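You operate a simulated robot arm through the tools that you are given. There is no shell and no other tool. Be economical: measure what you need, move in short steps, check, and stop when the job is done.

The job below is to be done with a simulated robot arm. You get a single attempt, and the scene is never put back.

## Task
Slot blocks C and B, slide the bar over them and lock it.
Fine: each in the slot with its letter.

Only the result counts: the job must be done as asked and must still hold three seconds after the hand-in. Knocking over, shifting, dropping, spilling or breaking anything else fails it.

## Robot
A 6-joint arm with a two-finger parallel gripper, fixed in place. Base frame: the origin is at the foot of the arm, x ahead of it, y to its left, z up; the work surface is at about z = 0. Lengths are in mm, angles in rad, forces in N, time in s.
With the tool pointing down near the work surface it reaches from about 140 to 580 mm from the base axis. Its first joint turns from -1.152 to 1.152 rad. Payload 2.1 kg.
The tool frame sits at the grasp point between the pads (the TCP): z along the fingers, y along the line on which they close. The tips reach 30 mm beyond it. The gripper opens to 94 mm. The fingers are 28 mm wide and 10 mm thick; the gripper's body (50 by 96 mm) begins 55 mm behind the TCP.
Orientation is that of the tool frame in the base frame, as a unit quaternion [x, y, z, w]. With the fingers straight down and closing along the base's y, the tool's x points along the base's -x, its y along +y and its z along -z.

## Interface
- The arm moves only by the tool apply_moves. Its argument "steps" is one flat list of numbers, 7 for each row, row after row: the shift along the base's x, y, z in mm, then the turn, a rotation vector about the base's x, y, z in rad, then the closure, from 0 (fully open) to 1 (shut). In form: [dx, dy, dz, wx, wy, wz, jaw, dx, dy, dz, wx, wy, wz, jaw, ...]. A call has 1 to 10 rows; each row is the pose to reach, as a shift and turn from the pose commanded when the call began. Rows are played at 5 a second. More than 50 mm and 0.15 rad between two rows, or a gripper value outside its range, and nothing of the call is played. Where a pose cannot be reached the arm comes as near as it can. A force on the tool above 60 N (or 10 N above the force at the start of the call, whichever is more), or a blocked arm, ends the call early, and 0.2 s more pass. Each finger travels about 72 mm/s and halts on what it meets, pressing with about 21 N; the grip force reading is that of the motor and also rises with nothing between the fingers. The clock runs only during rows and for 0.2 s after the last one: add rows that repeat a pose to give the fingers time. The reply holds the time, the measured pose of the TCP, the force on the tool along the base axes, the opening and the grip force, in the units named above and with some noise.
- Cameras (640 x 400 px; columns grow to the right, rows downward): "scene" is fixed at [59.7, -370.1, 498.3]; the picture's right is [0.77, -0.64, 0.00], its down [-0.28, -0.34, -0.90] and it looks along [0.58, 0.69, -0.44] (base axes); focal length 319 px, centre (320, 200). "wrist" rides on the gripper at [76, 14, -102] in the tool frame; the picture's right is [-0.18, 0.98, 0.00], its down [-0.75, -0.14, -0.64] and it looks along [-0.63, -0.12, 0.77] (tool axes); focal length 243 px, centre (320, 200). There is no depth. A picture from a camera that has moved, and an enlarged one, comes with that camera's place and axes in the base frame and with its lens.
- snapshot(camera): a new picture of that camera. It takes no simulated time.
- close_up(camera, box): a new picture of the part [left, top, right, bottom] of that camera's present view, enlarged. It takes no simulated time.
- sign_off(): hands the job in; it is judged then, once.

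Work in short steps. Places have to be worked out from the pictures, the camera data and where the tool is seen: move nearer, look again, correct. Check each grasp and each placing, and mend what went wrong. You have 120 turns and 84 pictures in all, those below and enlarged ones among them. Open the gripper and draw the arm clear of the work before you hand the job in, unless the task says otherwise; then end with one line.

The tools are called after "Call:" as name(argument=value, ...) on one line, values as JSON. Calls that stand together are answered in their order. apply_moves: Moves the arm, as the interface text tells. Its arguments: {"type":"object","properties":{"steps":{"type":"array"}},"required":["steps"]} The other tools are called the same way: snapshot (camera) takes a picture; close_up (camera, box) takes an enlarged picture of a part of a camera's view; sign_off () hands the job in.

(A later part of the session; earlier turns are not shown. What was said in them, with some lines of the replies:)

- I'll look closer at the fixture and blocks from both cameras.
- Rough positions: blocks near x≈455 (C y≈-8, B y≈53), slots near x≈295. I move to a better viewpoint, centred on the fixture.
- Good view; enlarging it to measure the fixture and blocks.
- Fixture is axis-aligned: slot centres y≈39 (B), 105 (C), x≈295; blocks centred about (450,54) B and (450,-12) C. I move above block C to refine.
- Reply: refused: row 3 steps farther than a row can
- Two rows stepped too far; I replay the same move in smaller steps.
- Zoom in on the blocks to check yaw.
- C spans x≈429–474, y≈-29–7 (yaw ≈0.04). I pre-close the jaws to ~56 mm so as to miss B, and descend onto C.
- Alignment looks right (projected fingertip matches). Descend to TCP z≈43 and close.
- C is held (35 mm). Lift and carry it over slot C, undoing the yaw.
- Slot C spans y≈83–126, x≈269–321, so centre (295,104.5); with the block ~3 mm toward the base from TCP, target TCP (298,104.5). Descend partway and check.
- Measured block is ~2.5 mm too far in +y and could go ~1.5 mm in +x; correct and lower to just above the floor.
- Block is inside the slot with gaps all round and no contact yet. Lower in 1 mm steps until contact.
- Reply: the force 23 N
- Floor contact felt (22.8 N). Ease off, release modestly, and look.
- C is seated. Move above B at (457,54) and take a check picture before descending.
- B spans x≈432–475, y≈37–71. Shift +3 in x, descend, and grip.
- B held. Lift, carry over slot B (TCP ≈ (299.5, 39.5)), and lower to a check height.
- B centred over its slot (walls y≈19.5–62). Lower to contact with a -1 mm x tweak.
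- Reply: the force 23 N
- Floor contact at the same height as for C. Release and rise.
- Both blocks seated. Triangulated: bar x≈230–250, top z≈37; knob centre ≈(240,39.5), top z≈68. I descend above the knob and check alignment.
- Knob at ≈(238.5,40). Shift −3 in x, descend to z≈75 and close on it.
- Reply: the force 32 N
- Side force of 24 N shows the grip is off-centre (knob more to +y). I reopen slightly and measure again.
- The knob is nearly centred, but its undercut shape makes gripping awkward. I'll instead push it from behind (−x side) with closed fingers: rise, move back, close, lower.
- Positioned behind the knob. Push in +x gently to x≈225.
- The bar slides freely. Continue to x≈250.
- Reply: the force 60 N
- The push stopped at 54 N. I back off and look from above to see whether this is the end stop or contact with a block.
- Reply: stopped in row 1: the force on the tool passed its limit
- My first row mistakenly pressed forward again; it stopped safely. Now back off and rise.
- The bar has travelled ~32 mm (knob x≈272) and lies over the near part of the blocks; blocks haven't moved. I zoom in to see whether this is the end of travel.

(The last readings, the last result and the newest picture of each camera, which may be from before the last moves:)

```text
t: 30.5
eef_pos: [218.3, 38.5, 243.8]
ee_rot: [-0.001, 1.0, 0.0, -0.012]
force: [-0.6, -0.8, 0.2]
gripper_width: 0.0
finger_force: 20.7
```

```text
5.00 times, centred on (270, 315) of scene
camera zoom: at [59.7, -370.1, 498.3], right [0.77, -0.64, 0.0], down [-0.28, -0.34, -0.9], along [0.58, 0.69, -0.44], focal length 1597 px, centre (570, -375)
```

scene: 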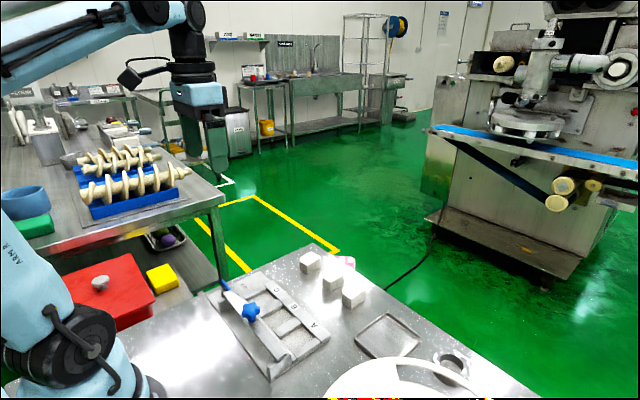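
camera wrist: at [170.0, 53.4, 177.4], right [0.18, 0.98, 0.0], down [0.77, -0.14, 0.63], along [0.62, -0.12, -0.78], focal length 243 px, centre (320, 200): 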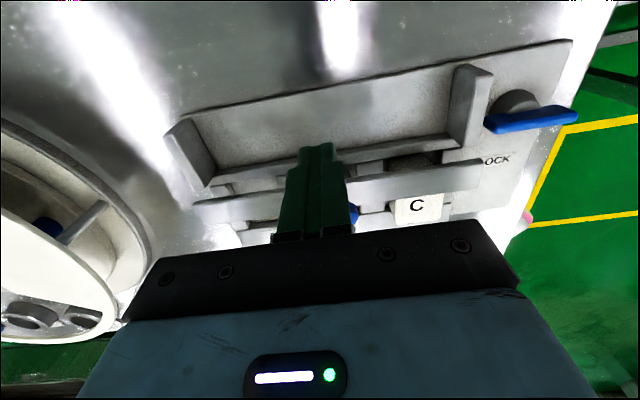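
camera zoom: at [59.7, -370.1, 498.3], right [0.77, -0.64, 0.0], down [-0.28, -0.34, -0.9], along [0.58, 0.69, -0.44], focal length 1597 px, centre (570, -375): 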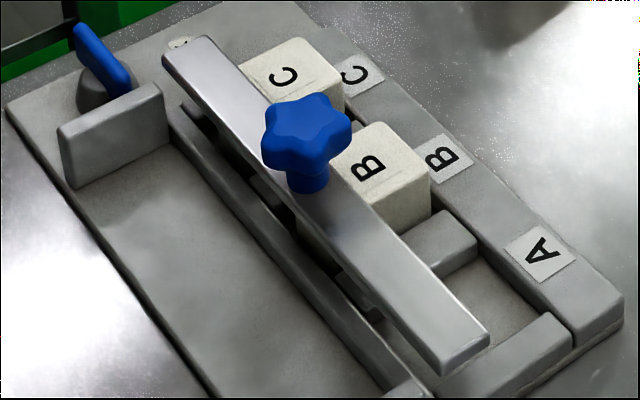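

Bar underside (z≈32) clears block tops and blocks are unmoved, so it is either the end stop or jamming from pushing high on the knob. I'll re-test by pushing low on the bar's near edge, correcting the small tool tilt.

Call:
apply_moves(steps=[5, 1, -45, 0, -0.024, 0, 1, 10, 1, -90, 0, -0.024, 0, 1, 10, 1, -135, 0, -0.024, 0, 1, 10, 1, -165, 0, -0.024, 0, 1, 10, 1, -180, 0, -0.024, 0, 1, 16, 1, -180, 0, -0.024, 0, 1, 22, 1, -180, 0, -0.024, 0, 1, 27, 1, -180, 0, -0.024, 0, 1, 31, 1, -180, 0, -0.024, 0, 1])

Call:
close_up(camera="scene", box=[190, 250, 350, 350])

```text
t: 32.5
eef_pos: [243.3, 38.8, 61.6]
ee_rot: [-0.002, 1.0, 0.0, -0.011]
force: [-9.4, 2.0, 2.9]
gripper_width: 0.2
finger_force: 20.9
stopped in row 9: the force on the tool passed its limit (the readings are from after the stop); the commanded pose is now the measured one
```

```text
4.00 times, centred on (270, 300) of scene
camera zoom: at [59.7, -370.1, 498.3], right [0.77, -0.64, 0.0], down [-0.28, -0.34, -0.9], along [0.58, 0.69, -0.44], focal length 1278 px, centre (520, -200)
```

zoom: 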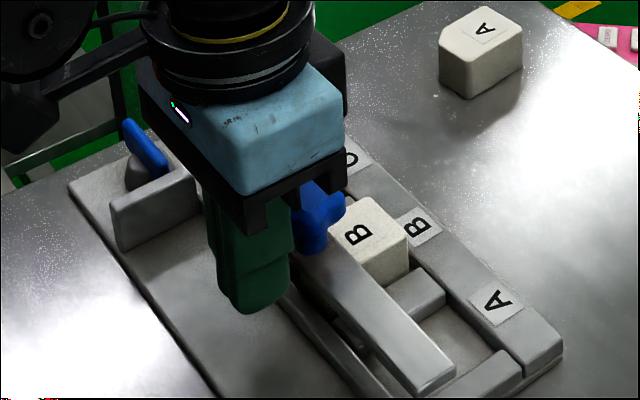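

Same hard stop at the same place: end of travel, with the bar over both blocks. Now back off, rise, level the tool, and go look at the lever.

Call:
apply_moves(steps=[-10, 0, 0, 0, -0.011, 0, 1, -22, 0, 10, 0, -0.022, 0, 1, -22, 0, 50, 0, -0.022, 0, 1, -30, 30, 80, 0, -0.022, 0, 0.7, -35, 65, 110, 0, -0.022, 0, 0.5, -40, 100, 130, 0, -0.022, 0, 0.3, -40, 125, 140, 0, -0.022, 0, 0.3, -40, 125, 140, 0, -0.022, 0, 0.3])

Call:
snapshot(camera="wrist")

Call:
close_up(camera="scene", box=[200, 265, 280, 315])

```text
t: 34.3
eef_pos: [203.3, 165.1, 201.6]
ee_rot: [-0.001, 1.0, 0.0, 0.001]
force: [-0.2, -0.1, 0.3]
gripper_width: 65.6
finger_force: 0.0
```

```text
38 pictures are left
camera wrist: at [127.9, 180.3, 304.9], right [0.18, 0.98, 0.0], down [0.75, -0.14, 0.64], along [0.63, -0.12, -0.77], focal length 243 px, centre (320, 200)
```

wrist: 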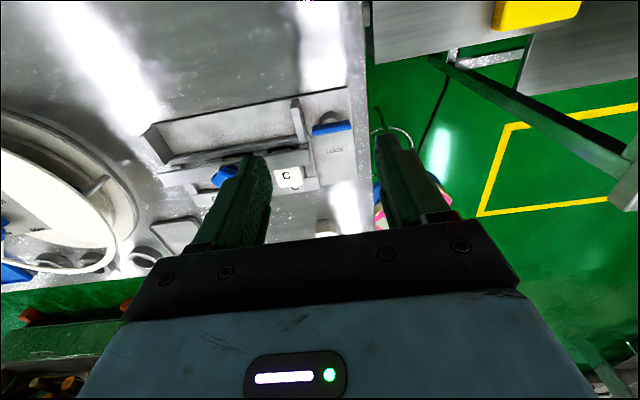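

```text
8.00 times, centred on (240, 290) of scene
camera zoom: at [59.7, -370.1, 498.3], right [0.77, -0.64, 0.0], down [-0.28, -0.34, -0.9], along [0.58, 0.69, -0.44], focal length 2555 px, centre (960, -520)
```

zoom: 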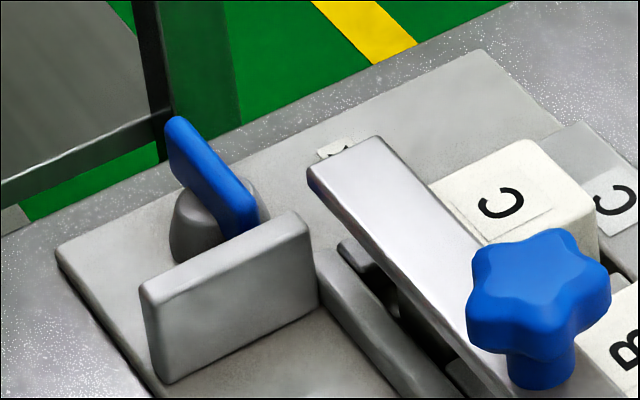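

Paddle sits on a hub just beyond the guide post. Zoom in to measure it.

Call:
close_up(camera="wrist", box=[280, 80, 376, 140])

```text
6.67 times, centred on (328, 110) of wrist
camera zoom: at [127.9, 180.3, 304.9], right [0.18, 0.98, 0.0], down [0.75, -0.14, 0.64], along [0.63, -0.12, -0.77], focal length 1618 px, centre (267, 800)
```

zoom: 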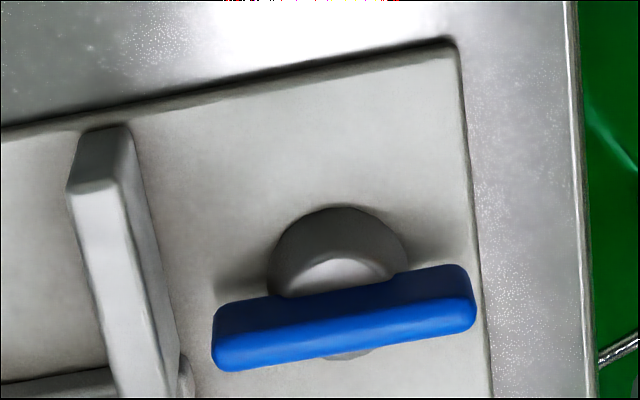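

Paddle: centre ≈(250,170.5), along y, 46 mm long, top z≈30. I move above it while yawing +90° so the fingers close along x.

Call:
apply_moves(steps=[10, 1, 0, 0, 0, 0.15, 0.5, 20, 2, 0, 0, 0, 0.3, 0.5, 30, 3, 0, 0, 0, 0.45, 0.5, 40, 4, 0, 0, 0, 0.6, 0.5, 47, 5, 0, 0, 0, 0.75, 0.5, 47, 5, -20, 0, 0, 0.9, 0.5, 47, 5, -40, 0, 0, 1.05, 0.5, 47, 5, -60, 0, 0, 1.2, 0.5, 47, 5, -80, 0, 0, 1.35, 0.5, 47, 5, -90, 0, 0, 1.5, 0.5])

Call:
apply_moves(steps=[0, 0, 0, 0, 0, 0.071, 0.5, 0, 0, 0, 0, 0, 0.071, 0.5])

Call:
snapshot(camera="wrist")

Call:
close_up(camera="scene", box=[160, 210, 320, 310])

```text
t: 36.5
eef_pos: [251.0, 167.8, 112.9]
ee_rot: [-0.684, 0.729, 0.0, 0.001]
force: [0.5, -0.5, -0.3]
gripper_width: 47.0
finger_force: 0.1
```

```text
t: 37.1
eef_pos: [251.6, 167.4, 111.2]
ee_rot: [0.709, -0.705, -0.001, 0.0]
force: [0.2, -0.1, -0.6]
gripper_width: 47.1
finger_force: 0.0
```

```text
35 pictures are left
camera wrist: at [237.5, 93.1, 215.7], right [-0.98, 0.18, 0.0], down [0.14, 0.75, 0.64], along [0.11, 0.63, -0.77], focal length 243 px, centre (320, 200)
```

wrist: 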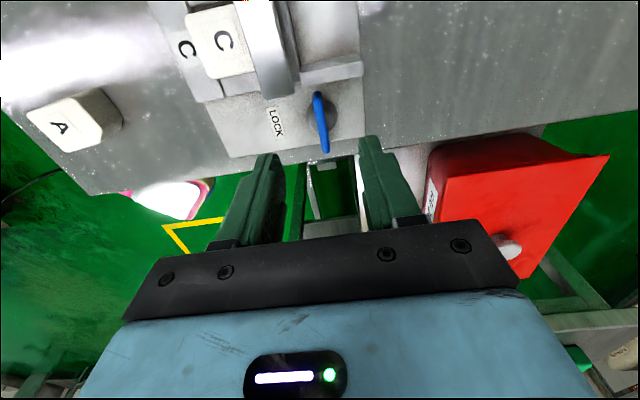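

```text
4.00 times, centred on (240, 260) of scene
camera zoom: at [59.7, -370.1, 498.3], right [0.77, -0.64, 0.0], down [-0.28, -0.34, -0.9], along [0.58, 0.69, -0.44], focal length 1278 px, centre (640, -40)
```

zoom: 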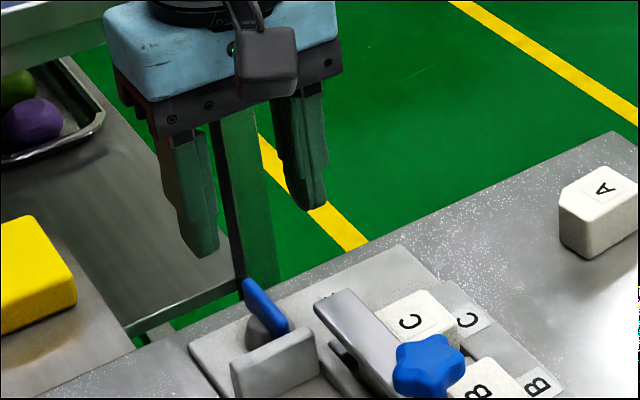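

Paddle centre ≈(249.5,170). Align and descend to z≈50, then close.

Call:
apply_moves(steps=[-2, 2.5, -20, 0, 0, 0, 0.5, -2, 2.5, -40, 0, 0, 0, 0.5, -2, 2.5, -60, 0, 0, 0, 0.5, -2, 2.5, -60, 0, 0, 0, 0.7, -2, 2.5, -60, 0, 0, 0, 0.9, -2, 2.5, -60, 0, 0, 0, 0.95, -2, 2.5, -60, 0, 0, 0, 0.95])

Call:
close_up(camera="wrist", box=[200, 50, 440, 200])

Call:
close_up(camera="scene", box=[160, 230, 320, 330])

```text
t: 38.7
eef_pos: [250.3, 170.9, 53.0]
ee_rot: [0.708, -0.706, -0.001, -0.001]
force: [4.3, 0.6, -16.0]
gripper_width: 6.8
finger_force: 40.8
```

```text
2.67 times, centred on (320, 125) of wrist
camera zoom: at [235.9, 95.3, 155.5], right [-0.98, 0.18, 0.0], down [0.14, 0.75, 0.64], along [0.12, 0.63, -0.77], focal length 647 px, centre (320, 400)
```

zoom: 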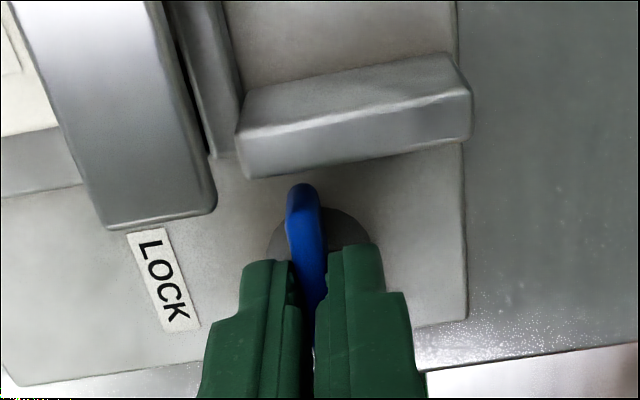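

```text
4.00 times, centred on (240, 280) of scene
camera zoom: at [59.7, -370.1, 498.3], right [0.77, -0.64, 0.0], down [-0.28, -0.34, -0.9], along [0.58, 0.69, -0.44], focal length 1278 px, centre (640, -120)
```

zoom: 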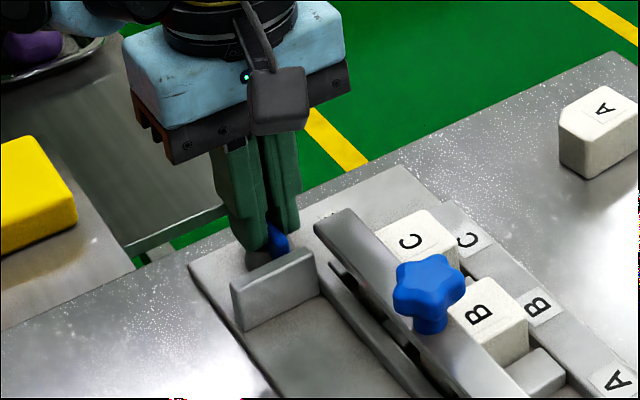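

Paddle is gripped (6.8 mm). Try turning clockwise a little and read the forces.

Call:
apply_moves(steps=[0, 0, 0, 0, 0, -0.1, 0.95, 0, 0, 0, 0, 0, -0.2, 0.95, 0, 0, 0, 0, 0, -0.3, 0.95, 0, 0, 0, 0, 0, -0.4, 0.95])

Call:
close_up(camera="wrist", box=[200, 50, 440, 200])

```text
t: 39.7
eef_pos: [250.4, 170.5, 52.5]
ee_rot: [-0.553, 0.833, -0.001, 0.001]
force: [14.1, -2.8, -24.3]
gripper_width: 7.0
finger_force: 40.9
```

```text
2.67 times, centred on (320, 125) of wrist
camera zoom: at [207.0, 107.0, 155.5], right [-0.83, 0.55, 0.0], down [0.42, 0.64, 0.64], along [0.36, 0.54, -0.77], focal length 647 px, centre (320, 400)
```

zoom: 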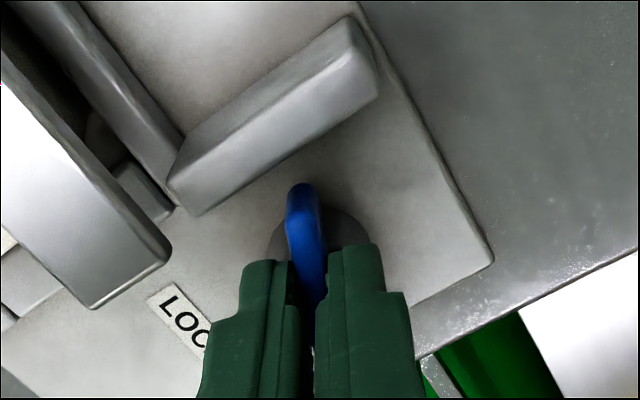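

The lever turns with the tool. Continue clockwise to ~90° total.

Call:
apply_moves(steps=[0, 0, 0, 0, 0, -0.13, 0.95, 0, 0, 0, 0, 0, -0.26, 0.95, 0, 0, 0, 0, 0, -0.39, 0.95, 0, 0, 0, 0, 0, -0.52, 0.95, 0, 0, 0, 0, 0, -0.65, 0.95, 0, 0, 0, 0, 0, -0.78, 0.95, 0, 0, 0, 0, 0, -0.91, 0.95, 0, 0, 0, 0, 0, -1.04, 0.95, 0, 0, 0, 0, 0, -1.17, 0.95])

Call:
close_up(camera="wrist", box=[200, 50, 440, 200])

Call:
close_up(camera="scene", box=[160, 230, 320, 330])

```text
t: 41.7
eef_pos: [250.3, 171.3, 52.6]
ee_rot: [-0.001, 1.0, -0.001, 0.002]
force: [6.9, -12.1, 33.5]
gripper_width: 6.5
finger_force: 40.4
```

```text
2.67 times, centred on (320, 125) of wrist
camera zoom: at [173.3, 186.2, 154.9], right [0.18, 0.98, 0.0], down [0.75, -0.14, 0.64], along [0.63, -0.12, -0.76], focal length 647 px, centre (320, 400)
```

zoom: 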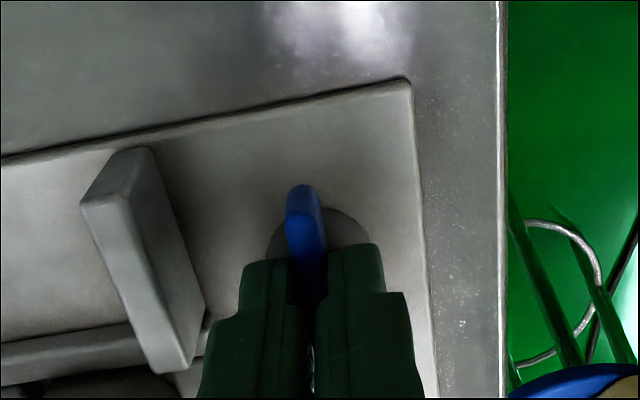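

```text
4.00 times, centred on (240, 280) of scene
camera zoom: at [59.6, -370.1, 498.3], right [0.77, -0.64, 0.0], down [-0.28, -0.34, -0.9], along [0.58, 0.69, -0.44], focal length 1278 px, centre (640, -120)
```

zoom: 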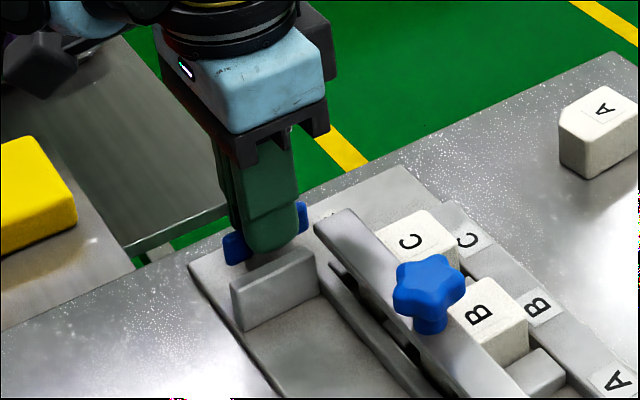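

Lever turned 90°. Try slightly further to see whether it's at its stop.

Call:
apply_moves(steps=[0, 0, 0, 0, 0, -0.08, 0.95, 0, 0, 0, 0, 0, -0.15, 0.95, 0, 0, 0, 0, 0, -0.15, 0.95])

Call:
close_up(camera="wrist", box=[260, 90, 380, 165])

```text
t: 42.5
eef_pos: [249.4, 170.6, 51.5]
ee_rot: [0.073, 0.997, 0.0, 0.002]
force: [1.4, -10.0, -21.0]
gripper_width: 9.9
finger_force: 43.9
```

```text
5.33 times, centred on (320, 128) of wrist
camera zoom: at [175.9, 197.1, 154.8], right [0.32, 0.95, 0.0], down [0.72, -0.25, 0.64], along [0.61, -0.21, -0.76], focal length 1294 px, centre (320, 587)
```

zoom: 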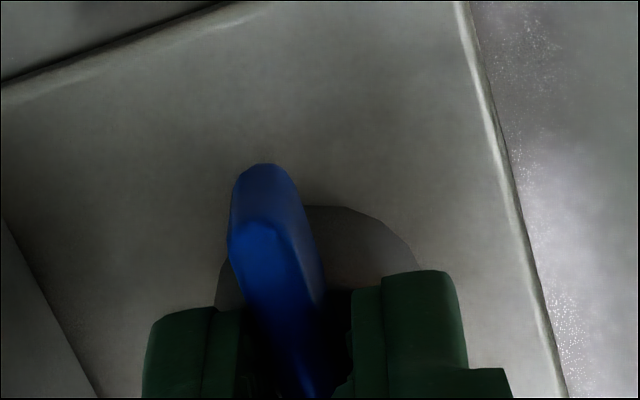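

The jaws were pried wider, so the lever is at its 90° stop. Return yaw, release and rise.

Call:
apply_moves(steps=[0, 0, 0, 0, 0, 0.08, 0.95, 0, 0, 0, 0, 0, 0.13, 0.95, 0, 0, 0, 0, 0, 0.13, 0.8, 0, 0, 0, 0, 0, 0.15, 0.7, 0, 0, 0, 0, 0, 0.15, 0.65, 0, 0, 40, 0, 0, 0.15, 0.65, 0, 0, 85, 0, 0, 0.15, 0.65, -20, -15, 130, 0, 0, 0.15, 0.65, -35, -40, 160, 0, 0, 0.15, 0.65, -35, -40, 160, 0, 0, 0.15, 0.65])

Call:
close_up(camera="wrist", box=[160, 40, 400, 190])

Call:
close_up(camera="scene", box=[190, 250, 350, 350])

```text
refused: row 8 steps farther than a row can; nothing moved
```

```text
2.67 times, centred on (280, 115) of wrist
camera zoom: at [175.9, 197.1, 154.8], right [0.32, 0.95, 0.0], down [0.72, -0.25, 0.64], along [0.61, -0.21, -0.76], focal length 647 px, centre (427, 427)
```

zoom: 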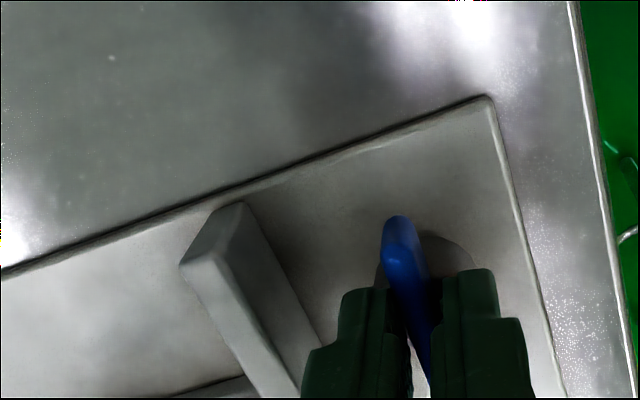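

```text
4.00 times, centred on (270, 300) of scene
camera zoom: at [59.7, -370.0, 498.4], right [0.77, -0.64, 0.0], down [-0.28, -0.34, -0.9], along [0.58, 0.69, -0.44], focal length 1278 px, centre (520, -200)
```

zoom: 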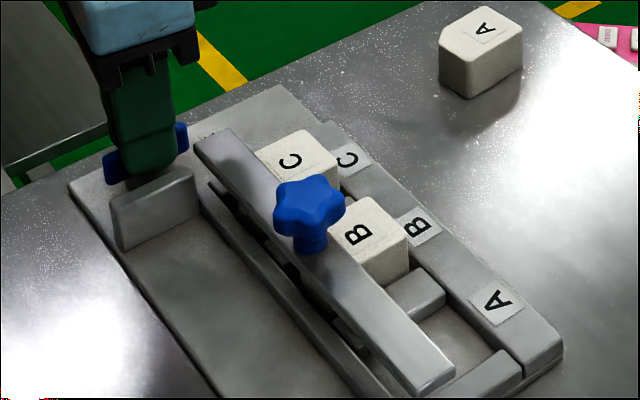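

One row was a touch too long; same motion with smaller rows.

Call:
apply_moves(steps=[0, 0, 0, 0, 0, 0.08, 0.95, 0, 0, 0, 0, 0, 0.13, 0.95, 0, 0, 0, 0, 0, 0.13, 0.8, 0, 0, 0, 0, 0, 0.15, 0.7, 0, 0, 0, 0, 0, 0.15, 0.65, 0, 0, 40, 0, 0, 0.15, 0.65, 0, 0, 85, 0, 0, 0.15, 0.65, -15, -12, 115, 0, 0, 0.15, 0.65, -30, -40, 145, 0, 0, 0.15, 0.65, -30, -40, 145, 0, 0, 0.15, 0.65])

Call:
close_up(camera="wrist", box=[180, 40, 420, 190])

Call:
close_up(camera="scene", box=[190, 250, 350, 350])

```text
t: 44.7
eef_pos: [221.1, 131.5, 197.8]
ee_rot: [-0.002, 1.0, -0.001, 0.001]
force: [-0.3, 0.2, 0.0]
gripper_width: 33.0
finger_force: 0.0
```

```text
2.67 times, centred on (300, 115) of wrist
camera zoom: at [144.2, 146.8, 301.1], right [0.18, 0.98, 0.0], down [0.75, -0.14, 0.64], along [0.63, -0.11, -0.77], focal length 647 px, centre (373, 427)
```

zoom: 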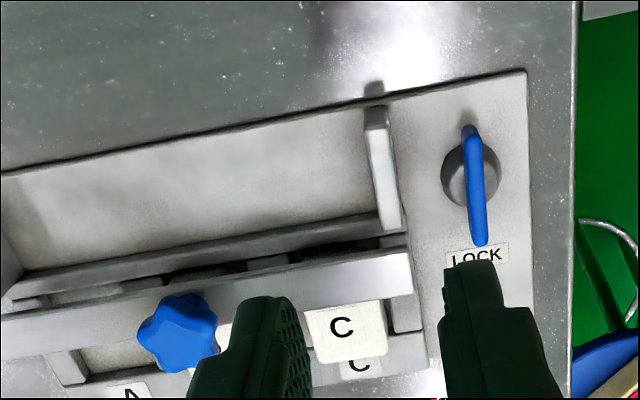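

```text
4.00 times, centred on (270, 300) of scene
camera zoom: at [59.7, -370.1, 498.3], right [0.77, -0.64, 0.0], down [-0.28, -0.34, -0.9], along [0.58, 0.69, -0.44], focal length 1278 px, centre (520, -200)
```

zoom: 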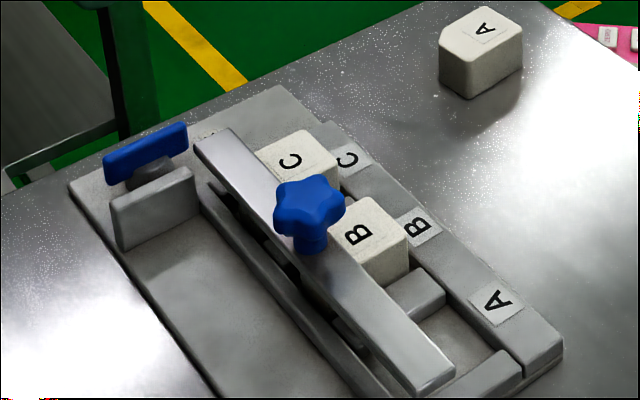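

Lever now points at LOCK and the bar is in place. I'll verify the lock by a gentle backward nudge on the knob from its far side, fingers closed.

Call:
apply_moves(steps=[25, -25, 0, 0, 0, 0, 0.8, 55, -55, 0, 0, 0, 0, 1, 85, -80, 0, 0, 0, 0, 1, 93, -91.5, -30, 0, 0, 0, 1, 93, -91.5, -75, 0, 0, 0, 1, 93, -91.5, -116, 0, 0, 0, 1, 93, -91.5, -116, 0, 0, 0, 1])

Call:
close_up(camera="scene", box=[190, 250, 350, 350])

```text
t: 46.3
eef_pos: [312.3, 41.3, 80.3]
ee_rot: [-0.003, 1.0, 0.0, 0.001]
force: [-0.8, -0.7, -0.4]
gripper_width: 0.0
finger_force: 20.8
```

```text
4.00 times, centred on (270, 300) of scene
camera zoom: at [59.7, -370.1, 498.3], right [0.77, -0.64, 0.0], down [-0.28, -0.34, -0.9], along [0.58, 0.69, -0.44], focal length 1278 px, centre (520, -200)
```

zoom: 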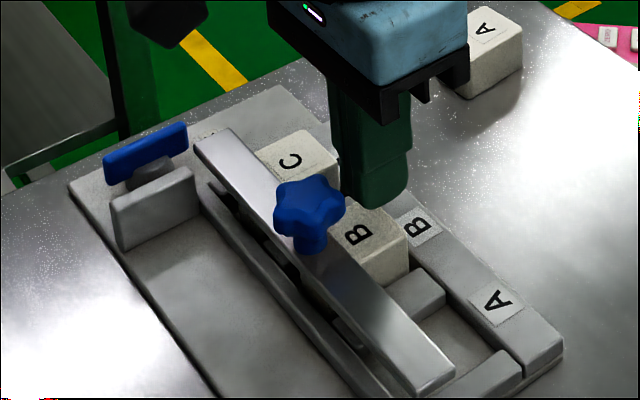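

Nudge back slowly in 2 mm steps.

Call:
apply_moves(steps=[-2, 0, 0, 0, 0, 0, 1, -4, 0, 0, 0, 0, 0, 1, -6, 0, 0, 0, 0, 0, 1, -8, 0, 0, 0, 0, 0, 1])

Call:
apply_moves(steps=[-1, 0, 0, 0, 0, 0, 1, -2, 0, 0, 0, 0, 0, 1, -3, 0, 0, 0, 0, 0, 1])

```text
t: 47.3
eef_pos: [304.3, 39.3, 82.0]
ee_rot: [-0.002, 1.0, 0.0, 0.001]
force: [-0.5, 0.0, -1.1]
gripper_width: 0.0
finger_force: 20.4
```

```text
t: 48.1
eef_pos: [304.2, 39.0, 81.7]
ee_rot: [-0.001, 1.0, 0.001, 0.005]
force: [25.8, 4.6, 5.6]
gripper_width: 0.0
finger_force: 20.9
```

The knob holds against 26 N where it previously slid freely: locked. Back off, rise, open and check finally.

Call:
apply_moves(steps=[3, 0, 0, 0, 0, 0, 1, 10, 0, 0, 0, 0, 0, 1, 12, 0, 45, 0, 0, 0, 1, 12, 0, 90, 0, 0, 0, 1, -10, 20, 120, 0, 0, 0, 0.6, -40, 50, 140, 0, 0, 0, 0.2, -60, 80, 160, 0, 0, 0, 0, -60, 80, 160, 0, 0, 0, 0])

Call:
close_up(camera="wrist", box=[180, 20, 420, 170])

Call:
snapshot(camera="scene")

Call:
close_up(camera="scene", box=[190, 250, 350, 350])

```text
t: 49.9
eef_pos: [241.9, 118.0, 240.7]
ee_rot: [-0.001, 1.0, 0.0, 0.0]
force: [0.2, -0.1, -0.1]
gripper_width: 94.1
finger_force: 0.1
```

```text
2.67 times, centred on (300, 95) of wrist
camera zoom: at [165.0, 133.1, 343.6], right [0.18, 0.98, 0.0], down [0.75, -0.14, 0.64], along [0.63, -0.12, -0.77], focal length 647 px, centre (373, 480)
```

zoom: 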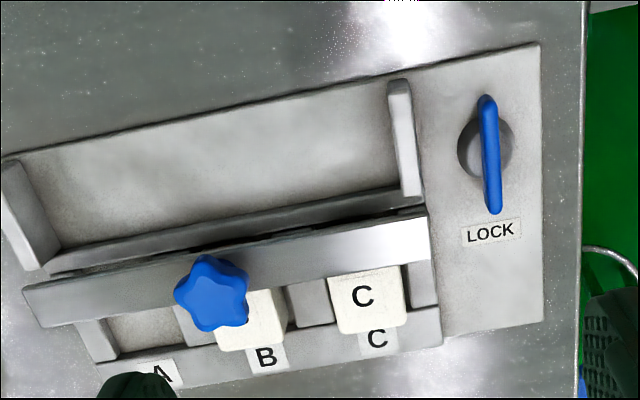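

```text
21 pictures are left
```

scene: 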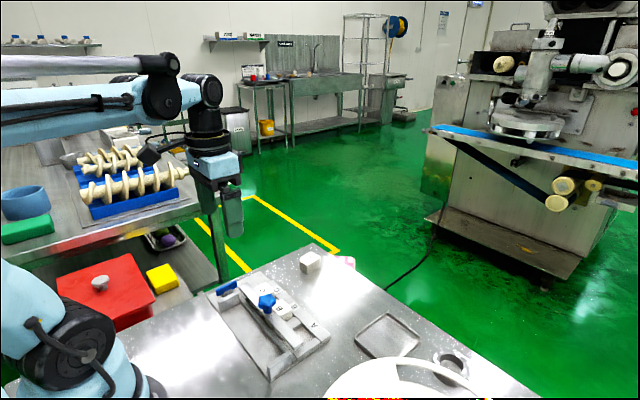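

```text
4.00 times, centred on (270, 300) of scene
camera zoom: at [59.7, -370.1, 498.3], right [0.77, -0.64, 0.0], down [-0.28, -0.34, -0.9], along [0.58, 0.69, -0.44], focal length 1278 px, centre (520, -200)
```

zoom: 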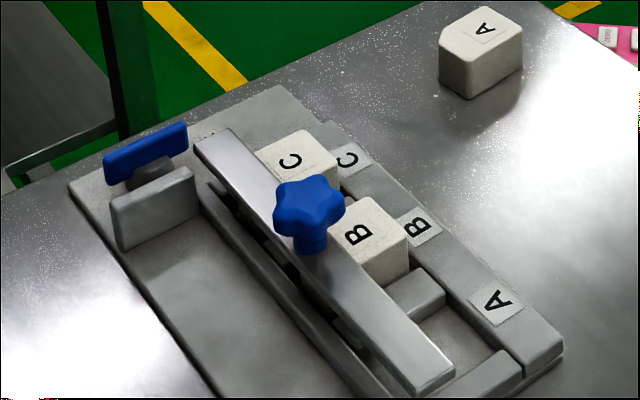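

C and B sit in their lettered slots, the bar is over them and locked, the arm is clear and the gripper open; handing in.

Call:
sign_off()

```text
The job is handed in.
```

Blocks C and B are in the slots with their letters, the bar is slid to its stop over the near part of both, and the lever is turned to LOCK; the bar held against a 26 N push back, and block A wasn't touched.
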